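You operate a simulated robot arm through the tools that you are given. There is no shell and no other tool.

You run a simulated two-armed robot. Do the job below in one go: nothing can be reset, and whatever is moved stays where it is left.

JOB
Put the 10 A fuse from the top of the wide trolley on the silver tool disc there and the 20 A fuse on top of the silver core there. Put the yellow slab from the top of the yellow table on the lower shelf of the blue shelving. Count the steel pots on the top of the yellow table, then put as many of the talc tubs from the top of the yellow table on the top of the brown cabinet. Turn the green knob to -2. Take the blue bale from the middle shelf of the tooling bench and put it on the oven bench. Take the blue can on the middle shelf of the tooling bench and put it away on the bottom shelf of the green stand. Any order will do. Set down upright: talc tub, blue can.

The check looks at the end state, three seconds after you hand in, the way a careful person would. Anything else that was tipped, shoved, dropped, spilled or broken makes it a failure.

ROBOT AND FRAMES
Two 7-joint arms with fingered hands on one trunk, on a base that drives. Base frame: it is fixed to the floor where the robot stands at the start and does not move with it; the origin is under the middle of the robot, x ahead of it, y to its left, z up. Lengths are in m, angles in rad, forces in N, time in s.
The left shoulder is at the start at [0.038, 0.173, 1.33], the right one opposite. With the tool pointing down near the work surface each hand reaches from about 0.1 to 0.68 m from the robot's upright axis, wherever it stands, measured 20 degrees to its own side. Places, roughly: blue bale [4.25, -5.75, 0.5]; blue can [4, -5.75, 0.5]; bottom shelf of the green stand [10, -5.2, 0.2]; core [1.5, -2.5, 0.75]; fuse [1.75, -2.75, 0.75]; green knob [6.3, -5.7, 0.8]; lower shelf of the blue shelving [6.2, -8.5, 0.6]; oven bench [0.6, -5.3, 0.8]; steel pot (6x6x4 cm) [7, -6.1, 0.8]; talc tub (7x7x9 cm) [6.6, -5.6, 0.8]; tool disc [1.75, -3, 0.75]; top of the brown cabinet [7.5, -3.6, 0.8]; yellow slab [6.75, -5.75, 0.75]. Payload 3.5 kg a hand.
Tool frame (each hand has its own): the origin (TCP) lies between the finger pads and is the grasp point; the fingertips stand 0.03 m ahead of it; z points along the fingers, y is the line along which they close. Largest opening 0.104 m; the body of the gripper starts 0.035 m behind the TCP. The gripper is a hand of 3 fingers: y runs from the thumb to the fingers, the wrist lies at [-0.015, -0.104, -0.178] in the tool frame, and closing takes about 1.5 s.
Orientation is that of the tool frame in the base frame, as a unit quaternion [w, x, y, z]. With the fingers straight down and the wrist toward the robot, the tool's x, y and z point along [0, 1, 0], [1, 0, 0] and [0, 0, -1] of the base frame.

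CONTROLS
- The arms move only by the tool jog_arm. It takes "left_deltas", "right_deltas" or both (then of equal length, played together; a hand with none holds still); each is a list of rows, each a list of 2 entries, a list of its own where there are three numbers: the shift along the tool's x, y, z in m, then the turn, a rotation vector about the tool's x, y, z in rad. In form: [[[x, y, z], [wx, wy, wz]], ...]. A call has 1 to 20 rows; each row shifts and turns the commanded pose from where the row before left it, along the tool's axes as they then stand. "left_hand" and "right_hand" are, for a hand that has rows, the gripper command, from -1 (shut) to 1 (fully open), values between in proportion, set as the call begins (left out, the last holds). Rows are played at 5 a second. More than 0.05 m and 0.15 rad between two rows, or a gripper value outside its range, and nothing of the call is played. A pose out of reach is approached as far as the arm can. The call stops where the force on the tool passes 40 N (or 10 N more than at its start, if that is more) or the arm is blocked; 0.2 s more then pass. The fingers move at their own pace (about 0.072 m/s each) and stop on an object; they squeeze with about 22 N. The grip force told is the motor's: it shows also when the fingers shut on nothing. Time passes only in rows, and 0.2 s behind the last, so rows that do not move let the fingers close. It gives the time, the measured TCP pose, the force on the tool (base axes), the opening and the grip force at its end, in the units of the frame above (readings bear some noise), with the torque about the TCP (base axes, N m) and any sound that the robot's microphone picked up, and new pictures: "show" is both (left out), scene, wrist or none (wrist: the cameras of the hands that moved).
- Cameras (640 x 400 px; columns grow to the right, rows downward): "scene" is now at [0.1137, -0.0079, 1.4873]; the picture's right is [-0.08, -1.00, 0.00], its down [-0.72, 0.05, -0.69] and it looks along [0.69, -0.05, -0.72] (base axes); focal length 291 px, centre (320, 200). "left" rides on the left gripper at [-0.064, -0.094, -0.117] in its tool frame; the picture's right is [-0.72, -0.33, 0.61], its down [0.64, -0.65, 0.40] and it looks along [0.27, 0.68, 0.68] (tool axes); focal length 238 px, centre (320, 200). "right" rides on the right gripper at [0.064, -0.094, -0.117] in its tool frame; the picture's right is [-0.72, 0.33, -0.61], its down [-0.64, -0.65, 0.40] and it looks along [-0.27, 0.68, 0.68] (tool axes); focal length 238 px, centre (320, 200). There is no depth. A picture from a camera that has moved, and an enlarged one, comes with that camera's place and axes in the base frame and with its lens.
- raise_lower(by): slides the trunk up (or, below 0, down) by that many m; the arms and the scene camera ride with it, the base frame stays. It gives what a move gives, with no picture.
- drive_base(legs): drives the robot by 1 to 6 legs, each [ahead, left, turn to the left] in m, m and rad, along the robot's own axes; the way and the turn of a leg run together, so that a leg with both is an arc; at most 1.5 m and 3.142 rad a leg. The arms and the cameras ride along, it lands a little off, and it stops where it bumps. It gives what a move gives, and a new picture of the scene camera.
- set_fingers(index, middle, thumb_bend, thumb_turn, hand): sets how far each is bent, from 0 (flat) to 100 (curled in); at 30 the hand is open as for a grip, at 70 the pads meet at the TCP. One left out holds its place. A second passes; each finger stops where it meets its share of the squeeze, and holds until it gets a number again. A gripper value or a shape takes the hand back. It gives what a move gives, with no picture; readings hold the bend of each and the force on the fingers (four entries, about 0 where the hand has none), thumb and palm. thumb_turn goes from beside the hand (0) to across from the fingers (100), as for a grip.
- preshape(shape, hand): the hand has 3 fingers and takes this shape, open, in about a second: jaw (thumb against the fingers, like two jaws); tri (thumb and two fingers); tip (a fingertip pinch); poke (one finger out to press); point (the index stretched); flat (the hand flat); cup (the hand cupped); fist (a fist). The gripper value then closes the fingers along that shape, each until it touches; the sizes above hold for jaw. It gives what a move gives, with no picture.
- turn_head(pan, tilt): turns the head with the scene camera to pan (to the left, within 1.501 rad either way) and tilt (down, from -0.506 to 1.204), counted from straight ahead of the robot. It gives what a move gives, and a new picture of the scene camera.
- enlarge(camera, box): a new picture of the part [left, top, right, bottom] of that camera's present view, enlarged. It takes no simulated time.
- finish_job(): hands the job in; it is judged then, once.

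Nothing tells you exact positions but the pictures and the camera data. Unless the task says otherwise, let go and move clear before handing in.

The tools are called after "Call:" as name(argument=value, ...) on one line, values as JSON. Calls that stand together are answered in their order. jog_arm: Moves the arms, as the interface text tells. Its arguments: {"type":"object","properties":{"left_deltas":{"type":"array"},"left_hand":{"type":"number"},"right_deltas":{"type":"array"},"right_hand":{"type":"number"},"show":{"type":"string","enum":["both","scene","wrist","none"]}},"required":[]} The other tools are called the same way: raise_lower (by) slides the trunk up or down; preshape (shape, hand) gives the hand a shape; set_fingers (index, middle, thumb_bend, thumb_turn, hand) moves the fingers one by one; drive_base (legs) drives the base; turn_head (pan, tilt) turns the head that bears the scene camera; enlarge (camera, box) takes an enlarged picture of a part of a camera's view; finish_job () hands the job in.

At the start:

```text
time: 0.0
left_ee_pos: [0.3901, 0.1246, 1.0796]
left_tcp_rot: [0.0, 0.707, 0.707, 0.001]
left_ft_force: [-0.3, 0.4, 0.5]
left_torque: [0.02, 0.0, 0.01]
left_opening: 0.1041
left_finger_force: 0.1
left_shape: jaw
left_bend: [30.0, 30.0, 30.0, 98.0]
left_finger forces: [0.0, 0.1, 0.0, 0.0, 0.0, 0.1]
right_ee_pos: [0.4101, -0.2052, 1.068]
right_tcp_rot: [0.0, 0.707, 0.707, 0.0]
right_ft_force: [-1.0, -0.2, -0.2]
right_torque: [0.04, 0.04, -0.01]
right_opening: 0.1038
right_finger_force: 0.2
right_shape: jaw
right_bend: [30.0, 30.0, 30.0, 98.0]
right_finger forces: [0.1, 0.1, 0.0, 0.1, 0.1, 0.0]
trunk travel left (down, up): [-0.425, 0.329]
robot x, y, heading: [-0.0008, 0.0032, 0.001]
head pan, tilt: [-0.077, 0.803]
```

scene: 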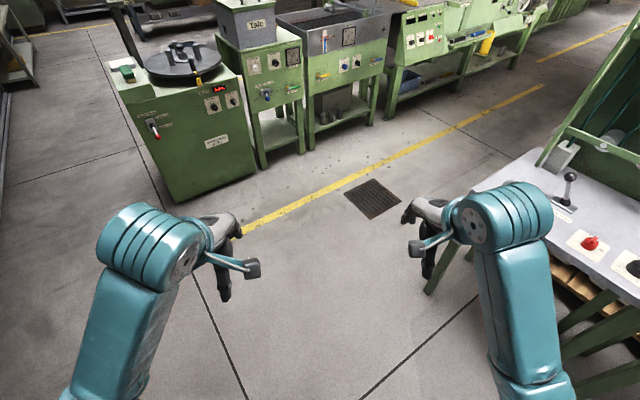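
right: 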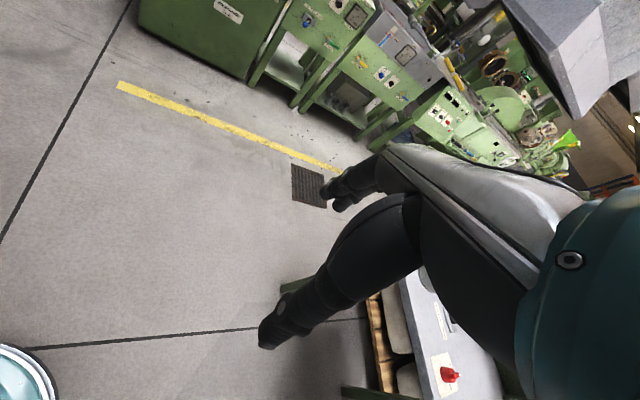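
left: 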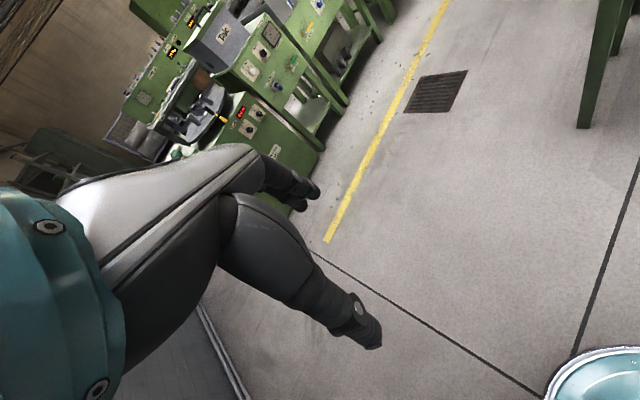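

I see a workshop with green machines ahead and a bench to the right; the trolley with the fuses should be to my right-rear (about [1.6, -2.7]). I'll look around with the head first.

Call:
turn_head(pan=-1.0, tilt=0.4)

Call:
turn_head(pan=-1.5, tilt=0.3)

Call:
turn_head(pan=0.0, tilt=0.2)

```text
time: 1.2
left_ee_pos: [0.3899, 0.1249, 1.0791]
left_tcp_rot: [0.0, 0.707, 0.707, 0.0]
left_ft_force: [0.2, 0.3, -0.4]
left_torque: [0.03, -0.02, 0.03]
left_opening: 0.1036
left_finger_force: 0.1
left_shape: jaw
left_bend: [30.0, 30.0, 30.0, 98.0]
left_finger forces: [0.0, 0.0, 0.2, 0.1, 0.0, 0.0]
right_ee_pos: [0.4092, -0.206, 1.066]
right_tcp_rot: [-0.001, 0.708, 0.707, -0.001]
right_ft_force: [-0.6, 0.8, 0.5]
right_torque: [0.01, 0.0, 0.0]
right_opening: 0.1037
right_finger_force: 0.1
right_shape: jaw
right_bend: [30.0, 30.0, 30.0, 98.0]
right_finger forces: [0.1, 0.0, 0.0, 0.0, 0.0, 0.0]
trunk travel left (down, up): [-0.425, 0.329]
robot x, y, heading: [0.0009, -0.0033, -0.002]
head pan, tilt: [-1.0, 0.4]
camera scene: at [0.0835, -0.0797, 1.5226], right [-0.84, -0.54, 0.0], down [-0.21, 0.33, -0.92], along [0.5, -0.77, -0.39], focal length 291 px, centre (320, 200)
```

scene: 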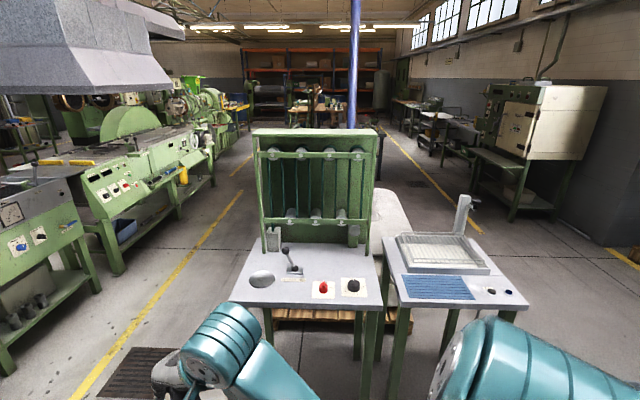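

```text
time: 2.1
left_ee_pos: [0.3898, 0.1243, 1.0773]
left_tcp_rot: [0.0, 0.707, 0.707, 0.0]
left_ft_force: [0.9, -0.3, 0.5]
left_torque: [-0.03, 0.01, 0.02]
left_opening: 0.1036
left_finger_force: 0.1
left_shape: jaw
left_bend: [30.0, 30.0, 30.0, 98.0]
left_finger forces: [0.1, 0.1, 0.1, 0.0, 0.1, 0.1]
right_ee_pos: [0.4097, -0.2051, 1.0671]
right_tcp_rot: [0.0, 0.707, 0.707, -0.001]
right_ft_force: [-0.3, -0.4, -1.1]
right_torque: [-0.02, 0.01, -0.01]
right_opening: 0.1035
right_finger_force: 0.0
right_shape: jaw
right_bend: [30.0, 30.0, 30.0, 98.0]
right_finger forces: [0.0, 0.0, 0.0, 0.0, 0.0, 0.0]
trunk travel left (down, up): [-0.425, 0.329]
robot x, y, heading: [0.0014, 0.0015, 0.0]
head pan, tilt: [-1.499, 0.3]
camera scene: at [0.0402, -0.0949, 1.5319], right [-1.0, -0.07, 0.0], down [-0.02, 0.3, -0.96], along [0.07, -0.95, -0.3], focal length 291 px, centre (320, 200)
```

scene: 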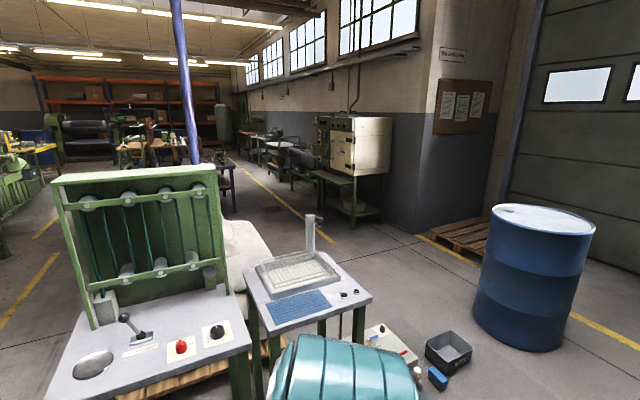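

```text
time: 3.8
left_ee_pos: [0.39, 0.1237, 1.0778]
left_tcp_rot: [0.0, 0.707, 0.708, 0.0]
left_ft_force: [0.3, 0.1, -0.1]
left_torque: [0.0, 0.01, 0.0]
left_opening: 0.1039
left_finger_force: 0.0
left_shape: jaw
left_bend: [30.0, 30.0, 30.0, 98.0]
left_finger forces: [0.0, 0.1, 0.0, 0.1, 0.0, 0.0]
right_ee_pos: [0.4085, -0.2063, 1.0676]
right_tcp_rot: [0.001, 0.707, 0.707, 0.0]
right_ft_force: [-0.3, 0.6, 0.0]
right_torque: [0.03, -0.02, -0.04]
right_opening: 0.1038
right_finger_force: 0.2
right_shape: jaw
right_bend: [30.0, 30.0, 30.0, 98.0]
right_finger forces: [0.0, 0.0, 0.0, 0.0, 0.0, 0.1]
trunk travel left (down, up): [-0.425, 0.329]
robot x, y, heading: [-0.0032, 0.0013, 0.002]
head pan, tilt: [0.0, 0.201]
camera scene: at [0.1266, -0.0019, 1.5412], right [0.0, -1.0, 0.0], down [-0.2, 0.0, -0.98], along [0.98, 0.0, -0.2], focal length 291 px, centre (320, 200)
```

scene: 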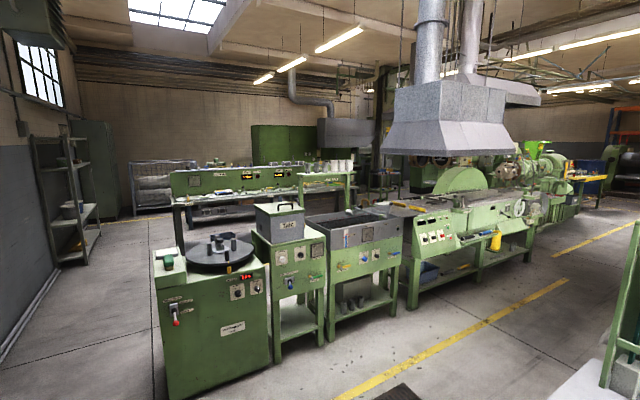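

The bench with the green panel stands at about (0.7, -0.9), and an aisle runs at -60° between it and the green machines. The trolley should be behind that bench, so I'll drive forward and turn along the aisle to look.

Call:
drive_base(legs=[[1.2, 0.0, 0.0], [0.0, 0.0, -1.047]])

```text
time: 12.4
left_ee_pos: [1.5044, -0.2514, 1.0795]
left_tcp_rot: [0.0, 0.961, 0.276, 0.001]
left_ft_force: [-0.3, 0.2, 0.3]
left_torque: [-0.01, -0.03, -0.01]
left_opening: 0.1035
left_finger_force: 0.0
left_shape: jaw
left_bend: [30.0, 30.0, 30.0, 98.0]
left_finger forces: [0.0, 0.1, 0.1, 0.0, 0.0, 0.0]
right_ee_pos: [1.2353, -0.4424, 1.0663]
right_tcp_rot: [-0.001, 0.961, 0.276, 0.0]
right_ft_force: [0.1, -0.1, -0.1]
right_torque: [-0.01, -0.03, 0.02]
right_opening: 0.1037
right_finger_force: 0.1
right_shape: jaw
right_bend: [30.0, 30.0, 30.0, 98.0]
right_finger forces: [0.1, 0.0, 0.0, 0.1, 0.0, 0.1]
trunk travel left (down, up): [-0.425, 0.329]
robot x, y, heading: [1.1912, 0.0144, -1.009]
head pan, tilt: [0.0, 0.201]
camera scene: at [1.2597, -0.095, 1.5412], right [-0.85, -0.53, 0.0], down [-0.11, 0.17, -0.98], along [0.52, -0.83, -0.2], focal length 291 px, centre (320, 200)
```

scene: 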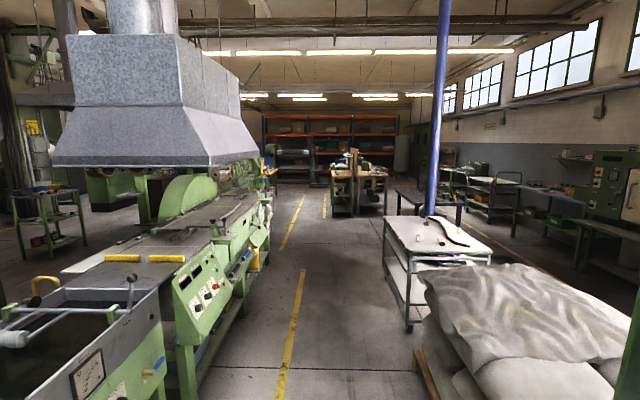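

The grey trolley right of the aisle at about (1.75, -2.75) is the wide trolley. I'll zoom on it and on the far end of the hall.

Call:
enlarge(camera="scene", box=[370, 180, 510, 270])

Call:
enlarge(camera="scene", box=[250, 110, 450, 230])

Call:
enlarge(camera="scene", box=[440, 130, 640, 260])

```text
4.44 times, centred on (440, 225) of scene
camera zoom: at [1.2597, -0.095, 1.5412], right [-0.85, -0.53, 0.0], down [-0.11, 0.17, -0.98], along [0.52, -0.83, -0.2], focal length 1293 px, centre (-213, 89)
```

zoom: 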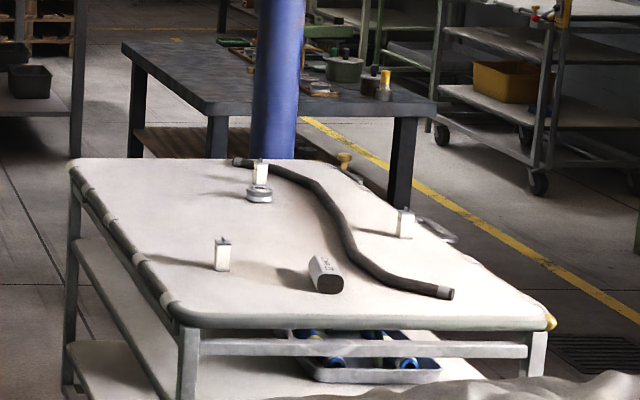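

```text
3.20 times, centred on (350, 170) of scene
camera zoom: at [1.2597, -0.095, 1.5412], right [-0.85, -0.53, 0.0], down [-0.11, 0.17, -0.98], along [0.52, -0.83, -0.2], focal length 931 px, centre (224, 296)
```

zoom: 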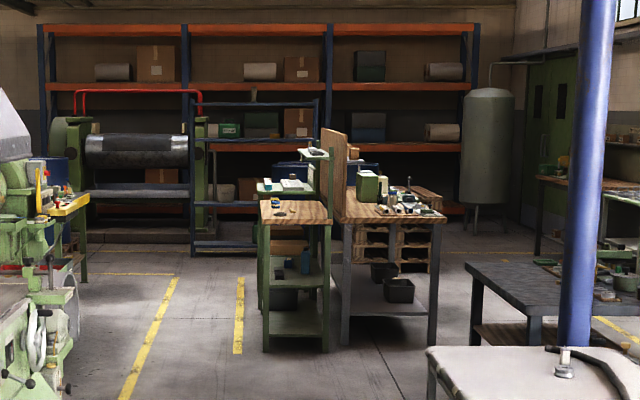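

```text
3.08 times, centred on (540, 195) of scene
camera zoom: at [1.2597, -0.095, 1.5412], right [-0.85, -0.53, 0.0], down [-0.11, 0.17, -0.98], along [0.52, -0.83, -0.2], focal length 895 px, centre (-357, 215)
```

zoom: 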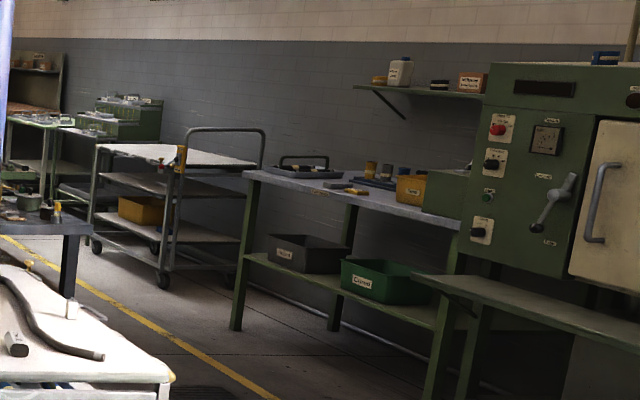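

The trolley is aligned with the aisle (long side from about (1.77,-2.12) to (2.28,-3.0)). I drive along the aisle and turn to face its long side.

Call:
drive_base(legs=[[1.25, -0.07, 0.0], [1.25, -0.07, -0.038]])

```text
time: 24.7
left_ee_pos: [2.7256, -2.4483, 1.0789]
left_tcp_rot: [0.0, 0.965, 0.263, 0.001]
left_ft_force: [-0.3, 0.6, -0.2]
left_torque: [0.02, 0.0, 0.01]
left_opening: 0.1037
left_finger_force: 0.0
left_shape: jaw
left_bend: [30.0, 30.0, 30.0, 98.0]
left_finger forces: [0.0, 0.1, 0.1, 0.1, 0.0, 0.0]
right_ee_pos: [2.4513, -2.6323, 1.0669]
right_tcp_rot: [0.0, 0.964, 0.264, 0.0]
right_ft_force: [-0.1, 0.6, 0.8]
right_torque: [0.0, -0.02, 0.0]
right_opening: 0.1036
right_finger_force: 0.2
right_shape: jaw
right_bend: [30.0, 30.0, 30.0, 98.0]
right_finger forces: [0.0, 0.1, 0.1, 0.1, 0.0, 0.0]
trunk travel left (down, up): [-0.425, 0.329]
robot x, y, heading: [2.4204, -2.1748, -1.035]
head pan, tilt: [0.0, 0.201]
camera scene: at [2.4853, -2.2863, 1.5412], right [-0.86, -0.51, 0.0], down [-0.1, 0.17, -0.98], along [0.5, -0.84, -0.2], focal length 291 px, centre (320, 200)
```

scene: 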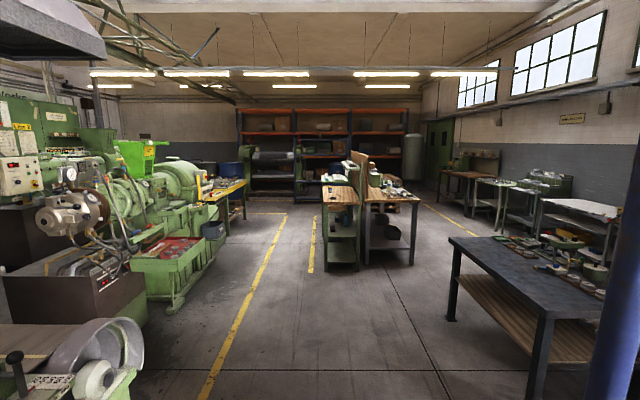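

Now I turn to face the trolley.

Call:
drive_base(legs=[[0.0, 0.0, -1.56]])

Call:
turn_head(pan=0.0, tilt=0.8)

```text
time: 28.9
left_ee_pos: [2.1487, -2.4826, 1.0787]
left_tcp_rot: [-0.001, 0.87, -0.493, 0.0]
left_ft_force: [-0.1, -1.1, 0.1]
left_torque: [-0.01, 0.01, 0.0]
left_opening: 0.1039
left_finger_force: 0.2
left_shape: jaw
left_bend: [30.0, 30.0, 30.0, 98.0]
left_finger forces: [0.1, 0.1, 0.0, 0.1, 0.0, 0.0]
right_ee_pos: [1.9618, -2.2099, 1.066]
right_tcp_rot: [0.0, 0.871, -0.492, 0.0]
right_ft_force: [-0.3, -0.1, 0.0]
right_torque: [-0.01, -0.02, -0.03]
right_opening: 0.1034
right_finger_force: 0.1
right_shape: jaw
right_bend: [30.0, 30.0, 30.0, 98.0]
right_finger forces: [0.0, 0.0, 0.0, 0.0, 0.0, 0.1]
trunk travel left (down, up): [-0.425, 0.329]
robot x, y, heading: [2.4175, -2.1748, -2.602]
head pan, tilt: [0.0, 0.201]
camera scene: at [2.3127, -2.2424, 1.5412], right [-0.51, 0.86, 0.0], down [0.17, 0.1, -0.98], along [-0.84, -0.5, -0.2], focal length 291 px, centre (320, 200)
```

scene: 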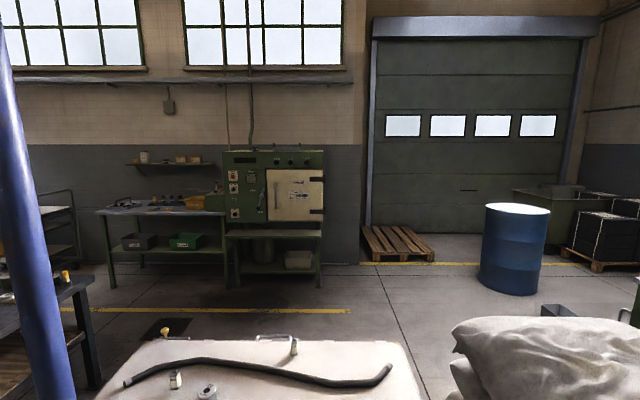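

```text
time: 29.9
left_ee_pos: [2.1493, -2.4832, 1.0795]
left_tcp_rot: [0.0, 0.871, -0.492, 0.0]
left_ft_force: [-0.2, -0.3, 0.0]
left_torque: [-0.05, 0.0, -0.01]
left_opening: 0.1038
left_finger_force: 0.1
left_shape: jaw
left_bend: [30.0, 30.0, 30.0, 98.0]
left_finger forces: [0.1, 0.0, 0.0, 0.0, 0.0, 0.1]
right_ee_pos: [1.963, -2.2097, 1.0669]
right_tcp_rot: [0.0, 0.87, -0.493, 0.0]
right_ft_force: [-0.6, 0.0, 0.3]
right_torque: [-0.01, -0.01, 0.0]
right_opening: 0.1037
right_finger_force: 0.1
right_shape: jaw
right_bend: [30.0, 30.0, 30.0, 98.0]
right_finger forces: [0.0, 0.0, 0.0, 0.0, 0.0, 0.0]
trunk travel left (down, up): [-0.425, 0.329]
robot x, y, heading: [2.4194, -2.1744, -2.6]
head pan, tilt: [0.0, 0.799]
camera scene: at [2.3234, -2.236, 1.4876], right [-0.51, 0.86, 0.0], down [0.61, 0.37, -0.7], along [-0.6, -0.36, -0.72], focal length 291 px, centre (320, 200)
```

scene: 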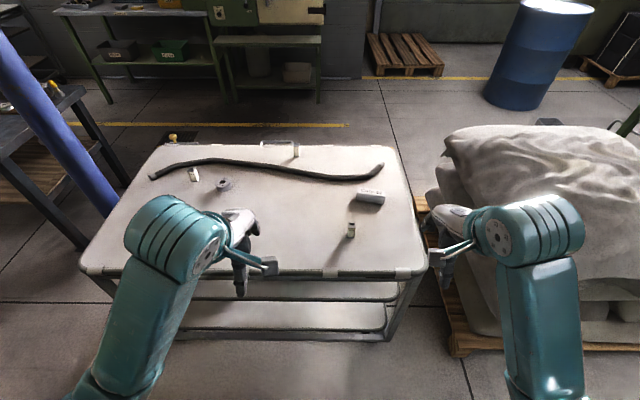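

Trolley in full view now. Zooming on the objects on it.

Call:
enlarge(camera="scene", box=[150, 130, 310, 210])

Call:
enlarge(camera="scene", box=[310, 160, 430, 250])

Call:
enlarge(camera="scene", box=[80, 130, 440, 355])

```text
4.00 times, centred on (230, 170) of scene
camera zoom: at [2.3234, -2.236, 1.4876], right [-0.51, 0.86, 0.0], down [0.61, 0.37, -0.7], along [-0.6, -0.36, -0.72], focal length 1164 px, centre (680, 320)
```

zoom: 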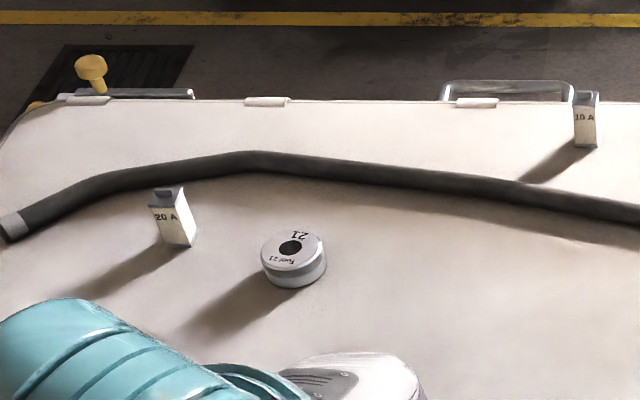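

```text
4.44 times, centred on (370, 205) of scene
camera zoom: at [2.3234, -2.236, 1.4876], right [-0.51, 0.86, 0.0], down [0.61, 0.37, -0.7], along [-0.6, -0.36, -0.72], focal length 1293 px, centre (98, 178)
```

zoom: 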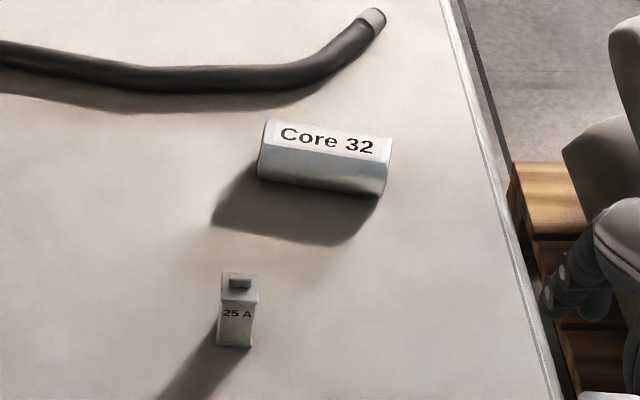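

```text
1.78 times, centred on (260, 242) of scene
camera zoom: at [2.3234, -2.236, 1.4876], right [-0.51, 0.86, 0.0], down [0.61, 0.37, -0.7], along [-0.6, -0.36, -0.72], focal length 517 px, centre (427, 124)
```

zoom: 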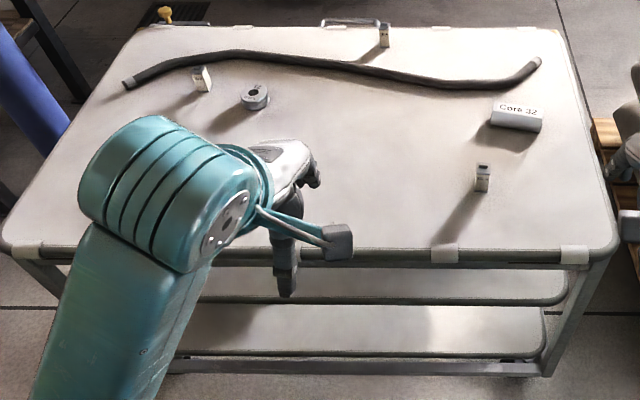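

The labels read: 20 A near the disc, 10 A at the far (wall-side) edge, 25 A is a decoy, and Core 32 is the silver core. The far edge is out of reach from this side, so I'll serve the trolley from the wall side later, when carrying the bale to the oven bench. Next I go down the aisle to the tooling bench.

Call:
drive_base(legs=[[0.0, 0.0, 1.553], [1.2, 0.0, 0.0]])

Call:
turn_head(pan=0.0, tilt=0.35)

```text
time: 39.8
left_ee_pos: [3.3482, -3.4858, 1.0787]
left_tcp_rot: [0.0, 0.964, 0.267, 0.0]
left_ft_force: [0.1, 0.2, 0.0]
left_torque: [0.0, 0.02, 0.01]
left_opening: 0.1036
left_finger_force: 0.1
left_shape: jaw
left_bend: [30.0, 30.0, 30.0, 98.0]
left_finger forces: [0.0, 0.0, 0.1, 0.0, 0.1, 0.0]
right_ee_pos: [3.0764, -3.6738, 1.0663]
right_tcp_rot: [0.0, 0.964, 0.267, 0.001]
right_ft_force: [0.3, 0.4, -0.5]
right_torque: [-0.01, -0.01, 0.03]
right_opening: 0.1037
right_finger_force: 0.1
right_shape: jaw
right_bend: [30.0, 30.0, 30.0, 98.0]
right_finger forces: [0.0, 0.0, 0.1, 0.0, 0.0, 0.0]
trunk travel left (down, up): [-0.425, 0.329]
robot x, y, heading: [3.041, -3.2172, -1.03]
head pan, tilt: [0.0, 0.799]
camera scene: at [3.1004, -3.3153, 1.4876], right [-0.86, -0.52, 0.0], down [-0.37, 0.61, -0.7], along [0.36, -0.6, -0.72], focal length 291 px, centre (320, 200)
```

scene: 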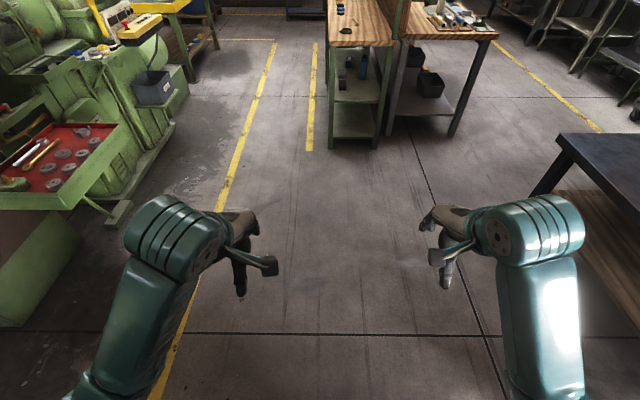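

```text
time: 40.7
left_ee_pos: [3.3495, -3.4853, 1.0782]
left_tcp_rot: [-0.001, 0.964, 0.267, -0.001]
left_ft_force: [-0.2, 0.1, -0.6]
left_torque: [0.01, -0.01, 0.0]
left_opening: 0.1038
left_finger_force: 0.0
left_shape: jaw
left_bend: [30.0, 30.0, 30.0, 98.0]
left_finger forces: [0.0, 0.1, 0.1, 0.0, 0.1, 0.0]
right_ee_pos: [3.0758, -3.6715, 1.0669]
right_tcp_rot: [0.0, 0.964, 0.267, 0.0]
right_ft_force: [0.0, 0.1, 0.2]
right_torque: [-0.02, -0.03, -0.04]
right_opening: 0.1033
right_finger_force: 0.1
right_shape: jaw
right_bend: [30.0, 30.0, 30.0, 98.0]
right_finger forces: [0.0, 0.0, 0.0, 0.1, 0.0, 0.0]
trunk travel left (down, up): [-0.425, 0.329]
robot x, y, heading: [3.0414, -3.2112, -1.028]
head pan, tilt: [0.0, 0.351]
camera scene: at [3.1067, -3.3257, 1.5271], right [-0.86, -0.52, 0.0], down [-0.18, 0.3, -0.94], along [0.48, -0.8, -0.34], focal length 291 px, centre (320, 200)
```

scene: 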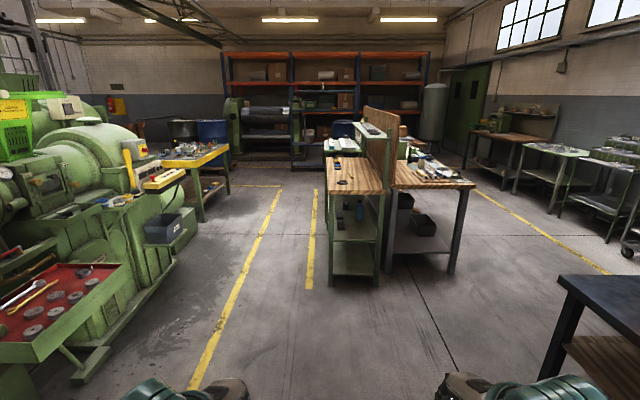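

Call:
enlarge(camera="scene", box=[310, 110, 490, 290])

Call:
enlarge(camera="scene", box=[140, 80, 350, 210])

```text
2.22 times, centred on (400, 200) of scene
camera zoom: at [3.1067, -3.3257, 1.5271], right [-0.86, -0.52, 0.0], down [-0.18, 0.3, -0.94], along [0.48, -0.8, -0.34], focal length 647 px, centre (142, 200)
```

zoom: 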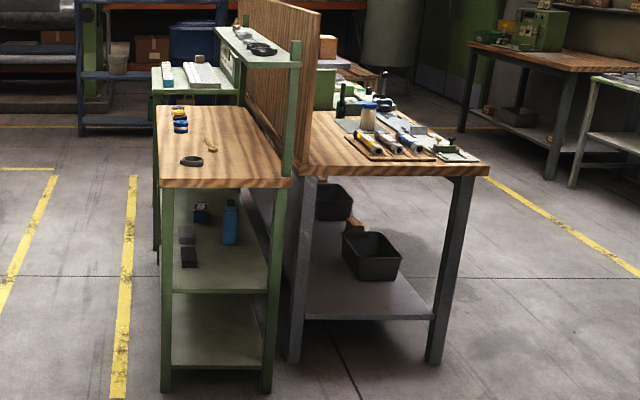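

```text
3.05 times, centred on (245, 145) of scene
camera zoom: at [3.1067, -3.3257, 1.5271], right [-0.86, -0.52, 0.0], down [-0.18, 0.3, -0.94], along [0.48, -0.8, -0.34], focal length 887 px, centre (549, 368)
```

zoom: 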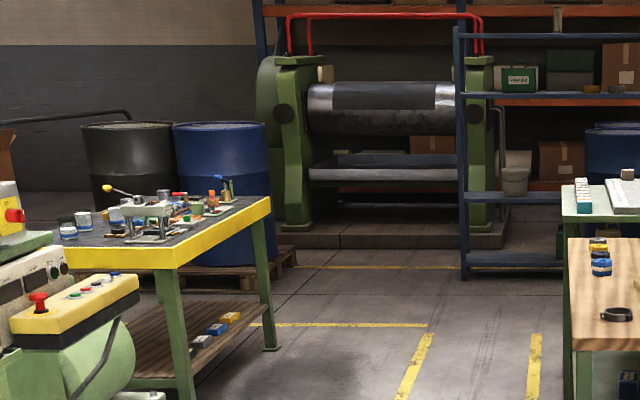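

The tooling bench is the green-legged wooden bench (end at about (4.0,-5.3)), its shelves open to the aisle; the yellow table is across the aisle further on. I drive to the aisle side of the tooling bench and face it.

Call:
drive_base(legs=[[1.33, 0.285, 0.0], [1.33, 0.285, 0.0], [0.0, 0.0, -1.59]])

Call:
turn_head(pan=0.0, tilt=0.7)

```text
time: 57.7
left_ee_pos: [4.601, -5.4989, 1.0784]
left_tcp_rot: [0.0, 0.866, -0.499, 0.001]
left_ft_force: [-0.4, 0.1, -0.5]
left_torque: [0.05, 0.04, -0.03]
left_opening: 0.1036
left_finger_force: 0.1
left_shape: jaw
left_bend: [30.0, 30.0, 30.0, 98.0]
left_finger forces: [0.0, 0.0, 0.1, 0.0, 0.0, 0.0]
right_ee_pos: [4.4187, -5.2232, 1.0662]
right_tcp_rot: [0.001, 0.866, -0.499, 0.0]
right_ft_force: [-0.1, -0.7, 0.9]
right_torque: [0.02, 0.0, -0.03]
right_opening: 0.1036
right_finger_force: 0.1
right_shape: jaw
right_bend: [30.0, 30.0, 30.0, 98.0]
right_finger forces: [0.0, 0.0, 0.0, 0.1, 0.0, 0.0]
trunk travel left (down, up): [-0.425, 0.329]
robot x, y, heading: [4.8705, -5.1934, -2.618]
head pan, tilt: [0.0, 0.351]
camera scene: at [4.7676, -5.261, 1.5272], right [-0.5, 0.86, 0.0], down [0.3, 0.17, -0.94], along [-0.81, -0.47, -0.34], focal length 291 px, centre (320, 200)
```

scene: 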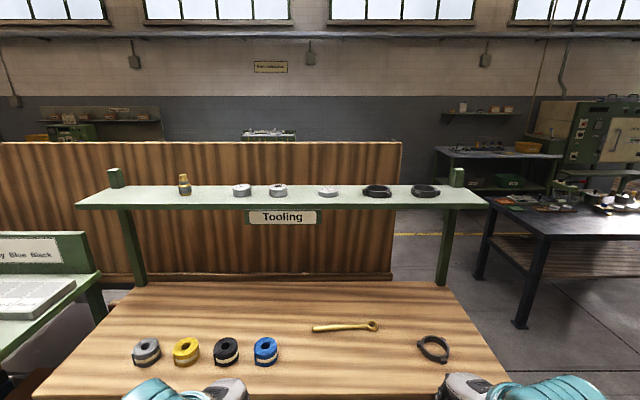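

```text
time: 58.5
left_ee_pos: [4.6006, -5.4988, 1.0783]
left_tcp_rot: [0.0, 0.866, -0.499, 0.0]
left_ft_force: [0.0, 0.3, 0.0]
left_torque: [-0.03, 0.01, 0.03]
left_opening: 0.1039
left_finger_force: 0.0
left_shape: jaw
left_bend: [30.0, 30.0, 30.0, 98.0]
left_finger forces: [0.0, 0.1, 0.0, 0.0, 0.0, 0.0]
right_ee_pos: [4.4196, -5.2237, 1.0663]
right_tcp_rot: [0.0, 0.867, -0.499, 0.0]
right_ft_force: [-0.4, 0.1, -0.3]
right_torque: [0.03, -0.02, 0.04]
right_opening: 0.1039
right_finger_force: 0.0
right_shape: jaw
right_bend: [30.0, 30.0, 30.0, 98.0]
right_finger forces: [0.1, 0.0, 0.1, 0.1, 0.0, 0.0]
trunk travel left (down, up): [-0.425, 0.329]
robot x, y, heading: [4.8739, -5.1933, -2.617]
head pan, tilt: [0.0, 0.7]
camera scene: at [4.7747, -5.257, 1.4959], right [-0.5, 0.86, 0.0], down [0.56, 0.32, -0.77], along [-0.66, -0.38, -0.64], focal length 291 px, centre (320, 200)
```

scene: 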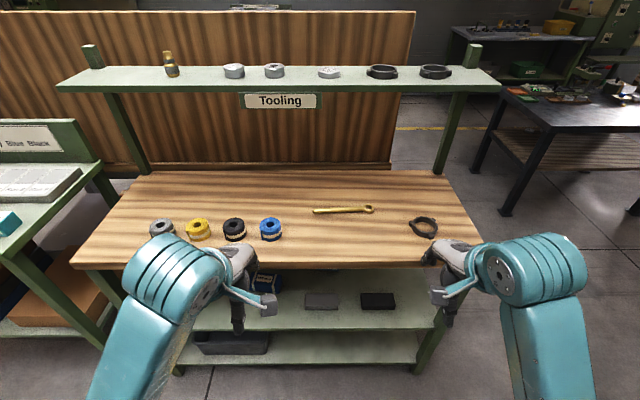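

The "Tooling" sign confirms the bench. I back up a little and lower the trunk to look at the middle shelf.

Call:
drive_base(legs=[[-0.3, 0.0, 0.0]])

Call:
raise_lower(by=-0.42)

Call:
turn_head(pan=0.0, tilt=0.55)

```text
time: 60.6
left_ee_pos: [4.8551, -5.3523, 1.0797]
left_tcp_rot: [0.0, 0.866, -0.5, 0.0]
left_ft_force: [-0.7, 0.1, -0.4]
left_torque: [-0.04, 0.02, 0.01]
left_opening: 0.1038
left_finger_force: 0.0
left_shape: jaw
left_bend: [30.0, 30.0, 30.0, 98.0]
left_finger forces: [0.0, 0.0, 0.0, 0.0, 0.0, 0.0]
right_ee_pos: [4.6735, -5.0755, 1.0673]
right_tcp_rot: [0.001, 0.866, -0.5, 0.0]
right_ft_force: [0.2, -0.4, 0.3]
right_torque: [-0.01, -0.01, -0.01]
right_opening: 0.1038
right_finger_force: 0.0
right_shape: jaw
right_bend: [30.0, 30.0, 30.0, 98.0]
right_finger forces: [0.0, 0.0, 0.1, 0.0, 0.0, 0.0]
trunk travel left (down, up): [-0.425, 0.329]
robot x, y, heading: [5.1317, -5.048, -2.622]
head pan, tilt: [0.0, 0.7]
camera scene: at [5.0298, -5.109, 1.4959], right [-0.5, 0.87, 0.0], down [0.56, 0.32, -0.77], along [-0.66, -0.38, -0.64], focal length 291 px, centre (320, 200)
```

scene: 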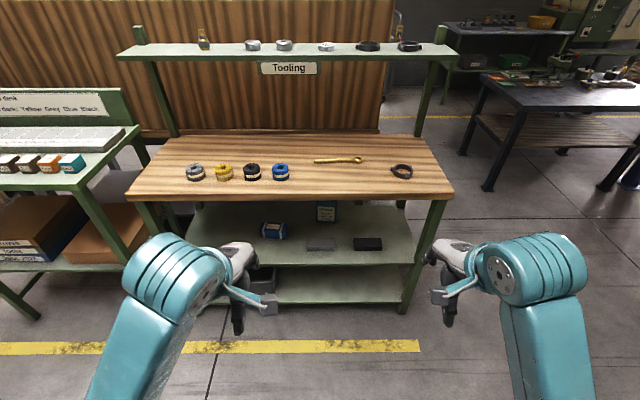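

```text
refused: -0.42 is not a number from -0.4 to 0.4
```

```text
time: 61.3
left_ee_pos: [4.8546, -5.3519, 1.0791]
left_tcp_rot: [0.0, 0.866, -0.499, 0.001]
left_ft_force: [0.3, 0.0, -0.1]
left_torque: [0.0, -0.01, 0.03]
left_opening: 0.1037
left_finger_force: 0.1
left_shape: jaw
left_bend: [30.0, 30.0, 30.0, 98.0]
left_finger forces: [0.0, 0.0, 0.0, 0.0, 0.1, 0.1]
right_ee_pos: [4.6738, -5.0767, 1.0661]
right_tcp_rot: [0.0, 0.866, -0.5, 0.0]
right_ft_force: [-0.9, -0.3, 0.6]
right_torque: [0.0, 0.02, -0.05]
right_opening: 0.1036
right_finger_force: 0.1
right_shape: jaw
right_bend: [30.0, 30.0, 30.0, 98.0]
right_finger forces: [0.0, 0.0, 0.0, 0.1, 0.0, 0.1]
trunk travel left (down, up): [-0.425, 0.329]
robot x, y, heading: [5.131, -5.0495, -2.617]
head pan, tilt: [0.0, 0.55]
camera scene: at [5.0247, -5.112, 1.5089], right [-0.5, 0.87, 0.0], down [0.45, 0.26, -0.85], along [-0.74, -0.43, -0.52], focal length 291 px, centre (320, 200)
```

scene: 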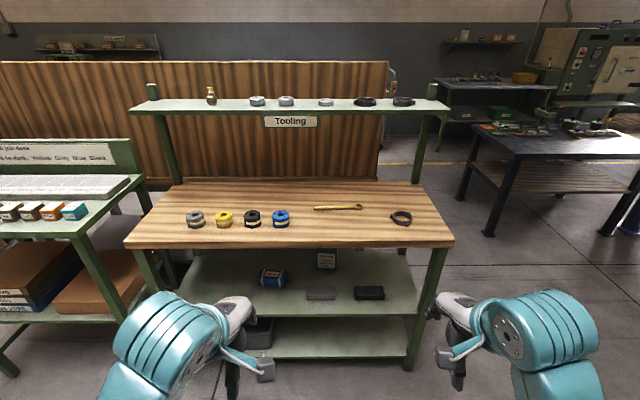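

Call:
raise_lower(by=-0.4)

Call:
turn_head(pan=0.0, tilt=0.45)

Call:
enlarge(camera="scene", box=[150, 140, 470, 340])

```text
time: 65.1
left_ee_pos: [4.8438, -5.3572, 0.5956]
left_tcp_rot: [-0.124, 0.857, -0.495, 0.072]
left_ft_force: [-0.4, -0.4, 0.1]
left_torque: [0.02, -0.04, 0.0]
left_opening: 0.1039
left_finger_force: 0.0
left_shape: jaw
left_bend: [30.0, 30.0, 30.0, 98.0]
left_finger forces: [0.1, 0.1, 0.1, 0.0, 0.1, 0.1]
right_ee_pos: [4.6664, -5.0799, 0.5771]
right_tcp_rot: [-0.125, 0.857, -0.495, 0.073]
right_ft_force: [-0.4, 0.2, 0.1]
right_torque: [0.02, 0.02, -0.01]
right_opening: 0.104
right_finger_force: 0.1
right_shape: jaw
right_bend: [30.0, 30.0, 30.0, 98.0]
right_finger forces: [0.1, 0.0, 0.0, 0.1, 0.0, 0.0]
trunk travel left (down, up): [-0.025, 0.729]
robot x, y, heading: [5.1323, -5.0479, -2.621]
head pan, tilt: [0.0, 0.55]
```

```text
time: 65.8
left_ee_pos: [4.8421, -5.3584, 0.5947]
left_tcp_rot: [-0.125, 0.857, -0.495, 0.073]
left_ft_force: [-0.3, 0.2, 1.2]
left_torque: [0.04, -0.02, 0.02]
left_opening: 0.1036
left_finger_force: 0.1
left_shape: jaw
left_bend: [30.0, 30.0, 30.0, 98.0]
left_finger forces: [0.0, 0.0, 0.1, 0.0, 0.0, 0.0]
right_ee_pos: [4.6657, -5.0788, 0.5775]
right_tcp_rot: [-0.125, 0.857, -0.495, 0.072]
right_ft_force: [-0.3, 0.0, 0.1]
right_torque: [-0.01, -0.01, 0.0]
right_opening: 0.1038
right_finger_force: 0.0
right_shape: jaw
right_bend: [30.0, 30.0, 30.0, 98.0]
right_finger forces: [0.0, 0.1, 0.1, 0.1, 0.0, 0.1]
trunk travel left (down, up): [-0.025, 0.729]
robot x, y, heading: [5.13, -5.05, -2.62]
head pan, tilt: [0.0, 0.45]
camera scene: at [4.8669, -5.2032, 1.1035], right [-0.5, 0.87, 0.0], down [0.38, 0.22, -0.9], along [-0.78, -0.45, -0.44], focal length 291 px, centre (320, 200)
```

scene: 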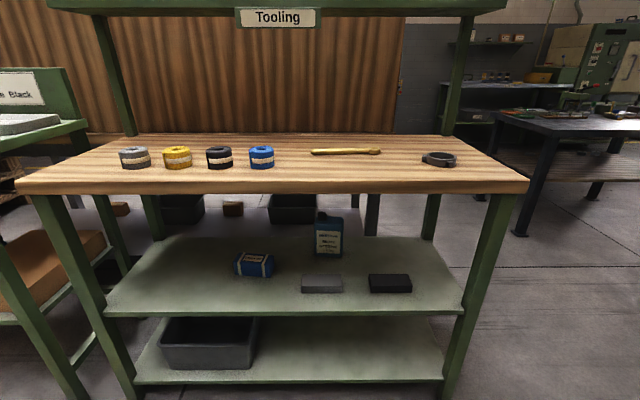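

```text
2.00 times, centred on (310, 240) of scene
camera zoom: at [4.8669, -5.2032, 1.1035], right [-0.5, 0.87, 0.0], down [0.38, 0.22, -0.9], along [-0.78, -0.45, -0.44], focal length 582 px, centre (340, 120)
```

zoom: 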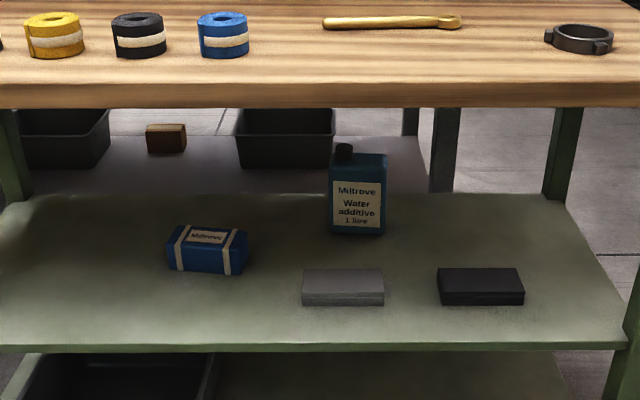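

Now I can see the shelf: a blue "Miltrove" bale at left, a blue 1-litre "Water additive" can at the back, and grey/black blocks. I'll zoom in for precise measurement.

Call:
enlarge(camera="scene", box=[220, 235, 300, 285])

Call:
enlarge(camera="scene", box=[288, 202, 368, 302])

```text
8.00 times, centred on (260, 260) of scene
camera zoom: at [4.8669, -5.2032, 1.1035], right [-0.5, 0.87, 0.0], down [0.38, 0.22, -0.9], along [-0.78, -0.45, -0.44], focal length 2328 px, centre (800, -280)
```

zoom: 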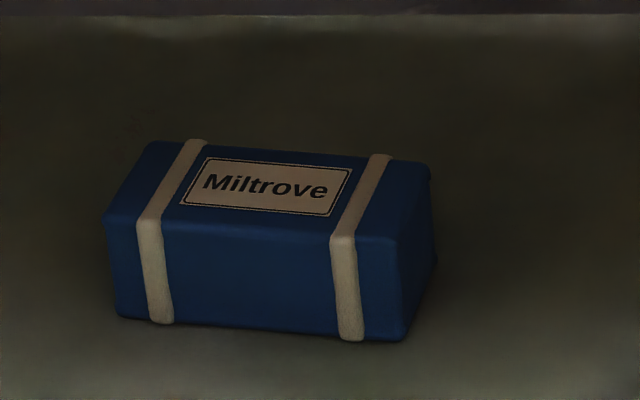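

```text
4.00 times, centred on (328, 252) of scene
camera zoom: at [4.8669, -5.2032, 1.1035], right [-0.5, 0.87, 0.0], down [0.38, 0.22, -0.9], along [-0.78, -0.45, -0.44], focal length 1164 px, centre (288, -8)
```

zoom: 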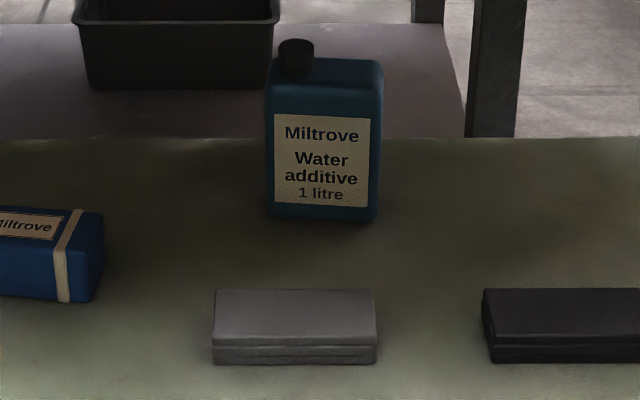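

The can (about 10×5.5×15 cm) stands 0.31 m in from the front edge; it must be gripped front-to-back with the right hand turned so the fingers point left/down. I pull the left hand back and roll the right hand into that pose while still outside the bench.

Call:
jog_arm(right_deltas=[[[0.028, 0, 0], [-0.145, 0, 0]], [[0.028, 0, 0], [-0.145, 0, 0]], [[0, 0, 0], [0, 0.1496, 0]], [[0, 0, 0], [0, 0.1496, 0]], [[0, 0, 0], [0, 0.1496, 0]], [[0, 0, 0], [0, 0.1496, 0]], [[0, 0, 0], [0, 0.1496, 0]], [[0, 0, 0], [0, 0.1496, 0]], [[0, 0, 0], [0, 0.1496, 0]]], left_deltas=[[[0, -0.017, 0.005], [0, 0, 0]], [[0, -0.017, 0.005], [0, 0, 0]], [[0, -0.017, 0.005], [0, 0, 0]], [[0, -0.017, 0.005], [0, 0, 0]], [[0, -0.017, 0.005], [0, 0, 0]], [[0, -0.017, 0.005], [0, 0, 0]], [[0, -0.017, 0.005], [0, 0, 0]], [[0, -0.017, 0.005], [0, 0, 0]], [[0, -0.017, 0.005], [0, 0, 0]]], show="wrist")

```text
time: 67.9
left_ee_pos: [4.9232, -5.3209, 0.5355]
left_tcp_rot: [-0.091, 0.89, -0.437, 0.094]
left_ft_force: [-0.6, 0.4, 0.2]
left_torque: [-0.02, 0.02, -0.01]
left_opening: 0.1038
left_finger_force: 0.1
left_shape: jaw
left_bend: [30.0, 30.0, 30.0, 98.0]
left_finger forces: [0.0, 0.0, 0.1, 0.0, 0.0, 0.0]
left hand out of reach, approached as far as the arm can: row 1, 2, 3, 4, 5, 6, 7, 8, 9
right_ee_pos: [4.6886, -5.1331, 0.5696]
right_tcp_rot: [0.249, 0.751, -0.434, 0.432]
right_ft_force: [0.3, 0.5, -0.5]
right_torque: [0.01, -0.01, 0.0]
right_opening: 0.1035
right_finger_force: 0.1
right_shape: jaw
right_bend: [30.0, 30.0, 30.0, 98.0]
right_finger forces: [0.0, 0.0, 0.0, 0.0, 0.1, 0.0]
right hand out of reach, approached as far as the arm can: row 1, 3
trunk travel left (down, up): [-0.025, 0.729]
robot x, y, heading: [5.1332, -5.0499, -2.62]
head pan, tilt: [0.0, 0.45]
stopped in row 9 (left hand): the arm was blocked; the commanded pose is now the measured one
camera right: at [4.7349, -5.0266, 0.6833], right [-0.73, 0.61, -0.31], down [0.58, 0.3, -0.76], along [-0.37, -0.73, -0.57], focal length 238 px, centre (320, 200)
camera left: at [4.9276, -5.2227, 0.6651], right [-0.03, 0.82, -0.58], down [0.98, -0.08, -0.17], along [-0.19, -0.57, -0.8], focal length 238 px, centre (320, 200)
```

right: 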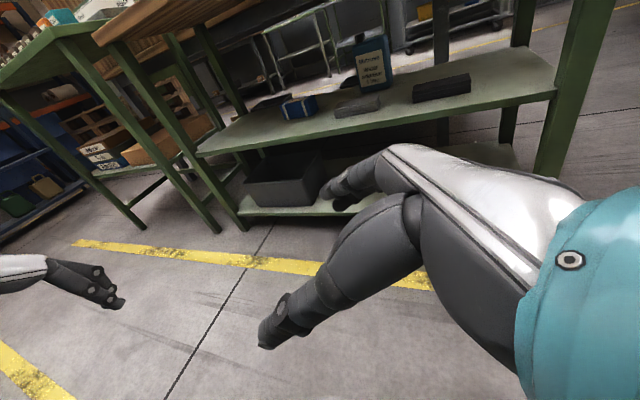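
left: 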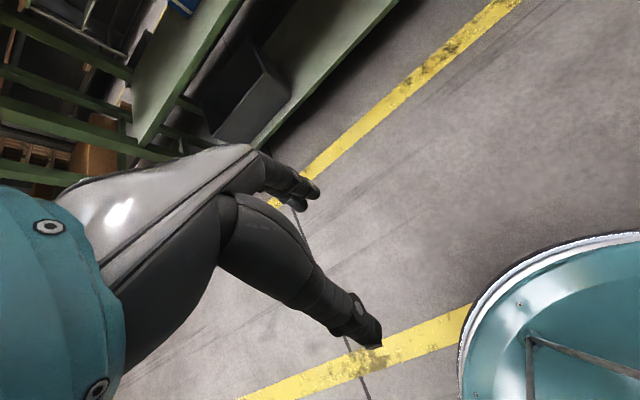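

Right hand is in the wanted pose (fingers left-down, closing line front-back). Base radius is about 0.23 m, so I can drive in 0.54 m so the right hand enters the shelf gap.

Call:
drive_base(legs=[[0.4, 0.0, 0.0]])

Call:
enlarge(camera="right", box=[0, 0, 640, 400])

```text
time: 70.4
left_ee_pos: [4.5752, -5.5246, 0.5357]
left_tcp_rot: [-0.091, 0.891, -0.435, 0.093]
left_ft_force: [-0.4, -0.2, -0.3]
left_torque: [-0.01, 0.01, 0.01]
left_opening: 0.1036
left_finger_force: 0.1
left_shape: jaw
left_bend: [30.0, 30.0, 30.0, 98.0]
left_finger forces: [0.0, 0.0, 0.0, 0.1, 0.1, 0.0]
right_ee_pos: [4.3392, -5.3366, 0.5702]
right_tcp_rot: [0.248, 0.751, -0.433, 0.431]
right_ft_force: [0.0, 0.7, -0.2]
right_torque: [-0.03, 0.01, 0.01]
right_opening: 0.104
right_finger_force: 0.1
right_shape: jaw
right_bend: [30.0, 30.0, 30.0, 98.0]
right_finger forces: [0.1, 0.1, 0.1, 0.0, 0.0, 0.1]
trunk travel left (down, up): [-0.025, 0.729]
robot x, y, heading: [4.7851, -5.2487, -2.616]
head pan, tilt: [0.0, 0.45]
camera scene: at [4.519, -5.4061, 1.1036], right [-0.5, 0.86, 0.0], down [0.38, 0.22, -0.9], along [-0.78, -0.45, -0.44], focal length 291 px, centre (320, 200)
```

scene: 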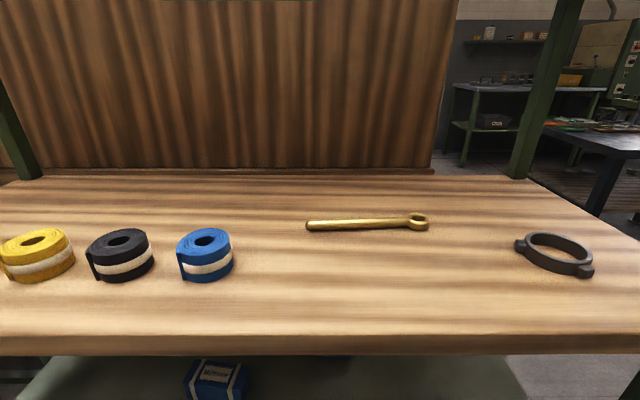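

```text
1.00 times, centred on (320, 200) of right (not enlarged: the box is as wide or as high as the picture)
camera zoom: at [4.3864, -5.2298, 0.6833], right [-0.73, 0.61, -0.31], down [0.58, 0.3, -0.76], along [-0.37, -0.73, -0.57], focal length 238 px, centre (320, 200)
```

zoom: 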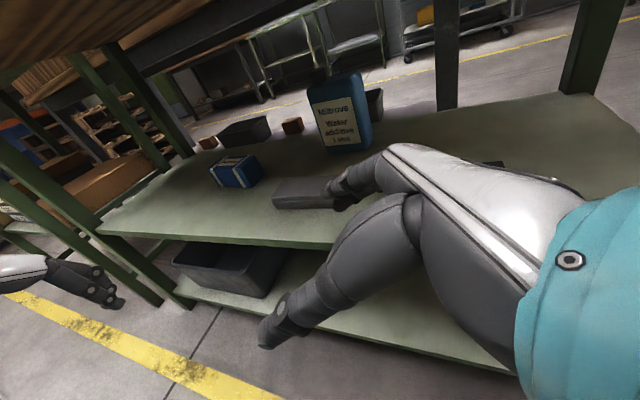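

Call:
enlarge(camera="right", box=[200, 50, 420, 220])

```text
2.35 times, centred on (310, 135) of right
camera zoom: at [4.3864, -5.2298, 0.6833], right [-0.73, 0.61, -0.31], down [0.58, 0.3, -0.76], along [-0.37, -0.73, -0.57], focal length 561 px, centre (344, 353)
```

zoom: 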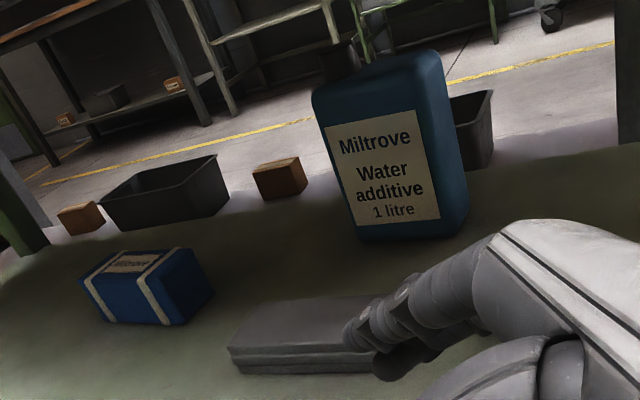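

The can's centre is about (4.05, -5.64), shelf surface z≈0.435. I drive in another 0.14 m and then slide the hand ahead beside the can.

Call:
drive_base(legs=[[0.14, 0.0, 0.0]])

Call:
jog_arm(right_deltas=[[[0, 0.04, 0], [0, 0, 0]], [[0, 0.04, 0], [0, 0, 0]], [[0, 0.04, 0], [0, 0, 0]], [[0, 0.04, 0], [0, 0, 0]]], show="wrist")

```text
time: 71.7
left_ee_pos: [4.4554, -5.5938, 0.5351]
left_tcp_rot: [-0.091, 0.89, -0.436, 0.094]
left_ft_force: [-0.4, -0.6, 0.9]
left_torque: [-0.02, 0.0, 0.02]
left_opening: 0.1038
left_finger_force: 0.0
left_shape: jaw
left_bend: [30.0, 30.0, 30.0, 98.0]
left_finger forces: [0.0, 0.0, 0.0, 0.0, 0.1, 0.0]
right_ee_pos: [4.2194, -5.4066, 0.5692]
right_tcp_rot: [0.248, 0.752, -0.433, 0.431]
right_ft_force: [0.6, -0.2, -0.3]
right_torque: [0.04, -0.01, -0.01]
right_opening: 0.1039
right_finger_force: 0.2
right_shape: jaw
right_bend: [30.0, 30.0, 30.0, 98.0]
right_finger forces: [0.1, 0.0, 0.0, 0.0, 0.1, 0.0]
trunk travel left (down, up): [-0.025, 0.729]
robot x, y, heading: [4.6619, -5.3186, -2.619]
head pan, tilt: [0.0, 0.45]
camera scene: at [4.3988, -5.4758, 1.1036], right [-0.5, 0.86, 0.0], down [0.38, 0.22, -0.9], along [-0.78, -0.45, -0.44], focal length 291 px, centre (320, 200)
```

scene: 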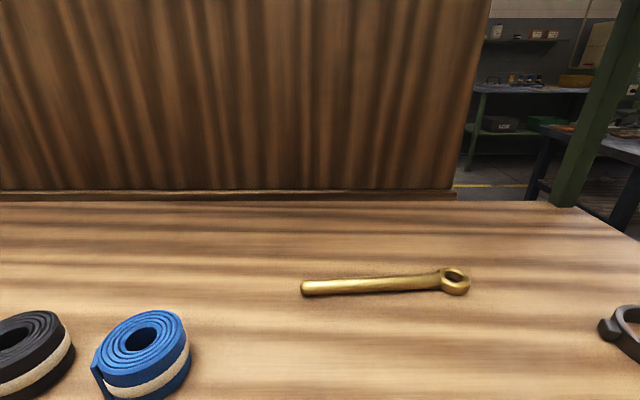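

```text
time: 72.7
left_ee_pos: [4.4561, -5.5927, 0.5352]
left_tcp_rot: [-0.09, 0.891, -0.435, 0.094]
left_ft_force: [0.1, 0.0, 0.0]
left_torque: [0.01, 0.01, -0.02]
left_opening: 0.1037
left_finger_force: 0.1
left_shape: jaw
left_bend: [30.0, 30.0, 30.0, 98.0]
left_finger forces: [0.0, 0.1, 0.1, 0.0, 0.0, 0.0]
right_ee_pos: [4.0804, -5.4873, 0.5687]
right_tcp_rot: [0.249, 0.752, -0.433, 0.431]
right_ft_force: [-0.3, 0.0, -0.3]
right_torque: [-0.02, 0.02, 0.01]
right_opening: 0.1035
right_finger_force: 0.1
right_shape: jaw
right_bend: [30.0, 30.0, 30.0, 98.0]
right_finger forces: [0.0, 0.1, 0.0, 0.0, 0.0, 0.1]
trunk travel left (down, up): [-0.025, 0.729]
robot x, y, heading: [4.6632, -5.3197, -2.615]
head pan, tilt: [0.0, 0.45]
camera right: at [4.1277, -5.3801, 0.6834], right [-0.73, 0.61, -0.31], down [0.58, 0.3, -0.76], along [-0.36, -0.73, -0.57], focal length 238 px, centre (320, 200)
```

right: 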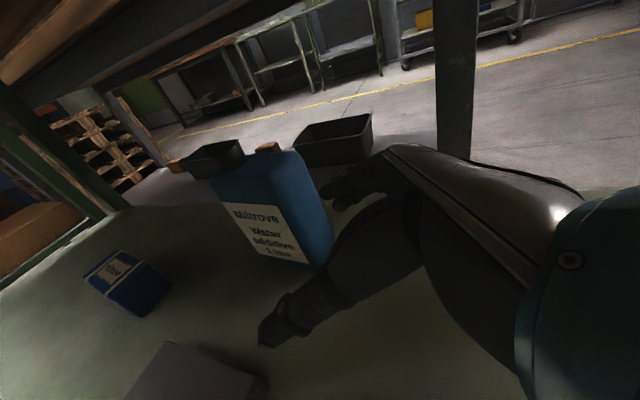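

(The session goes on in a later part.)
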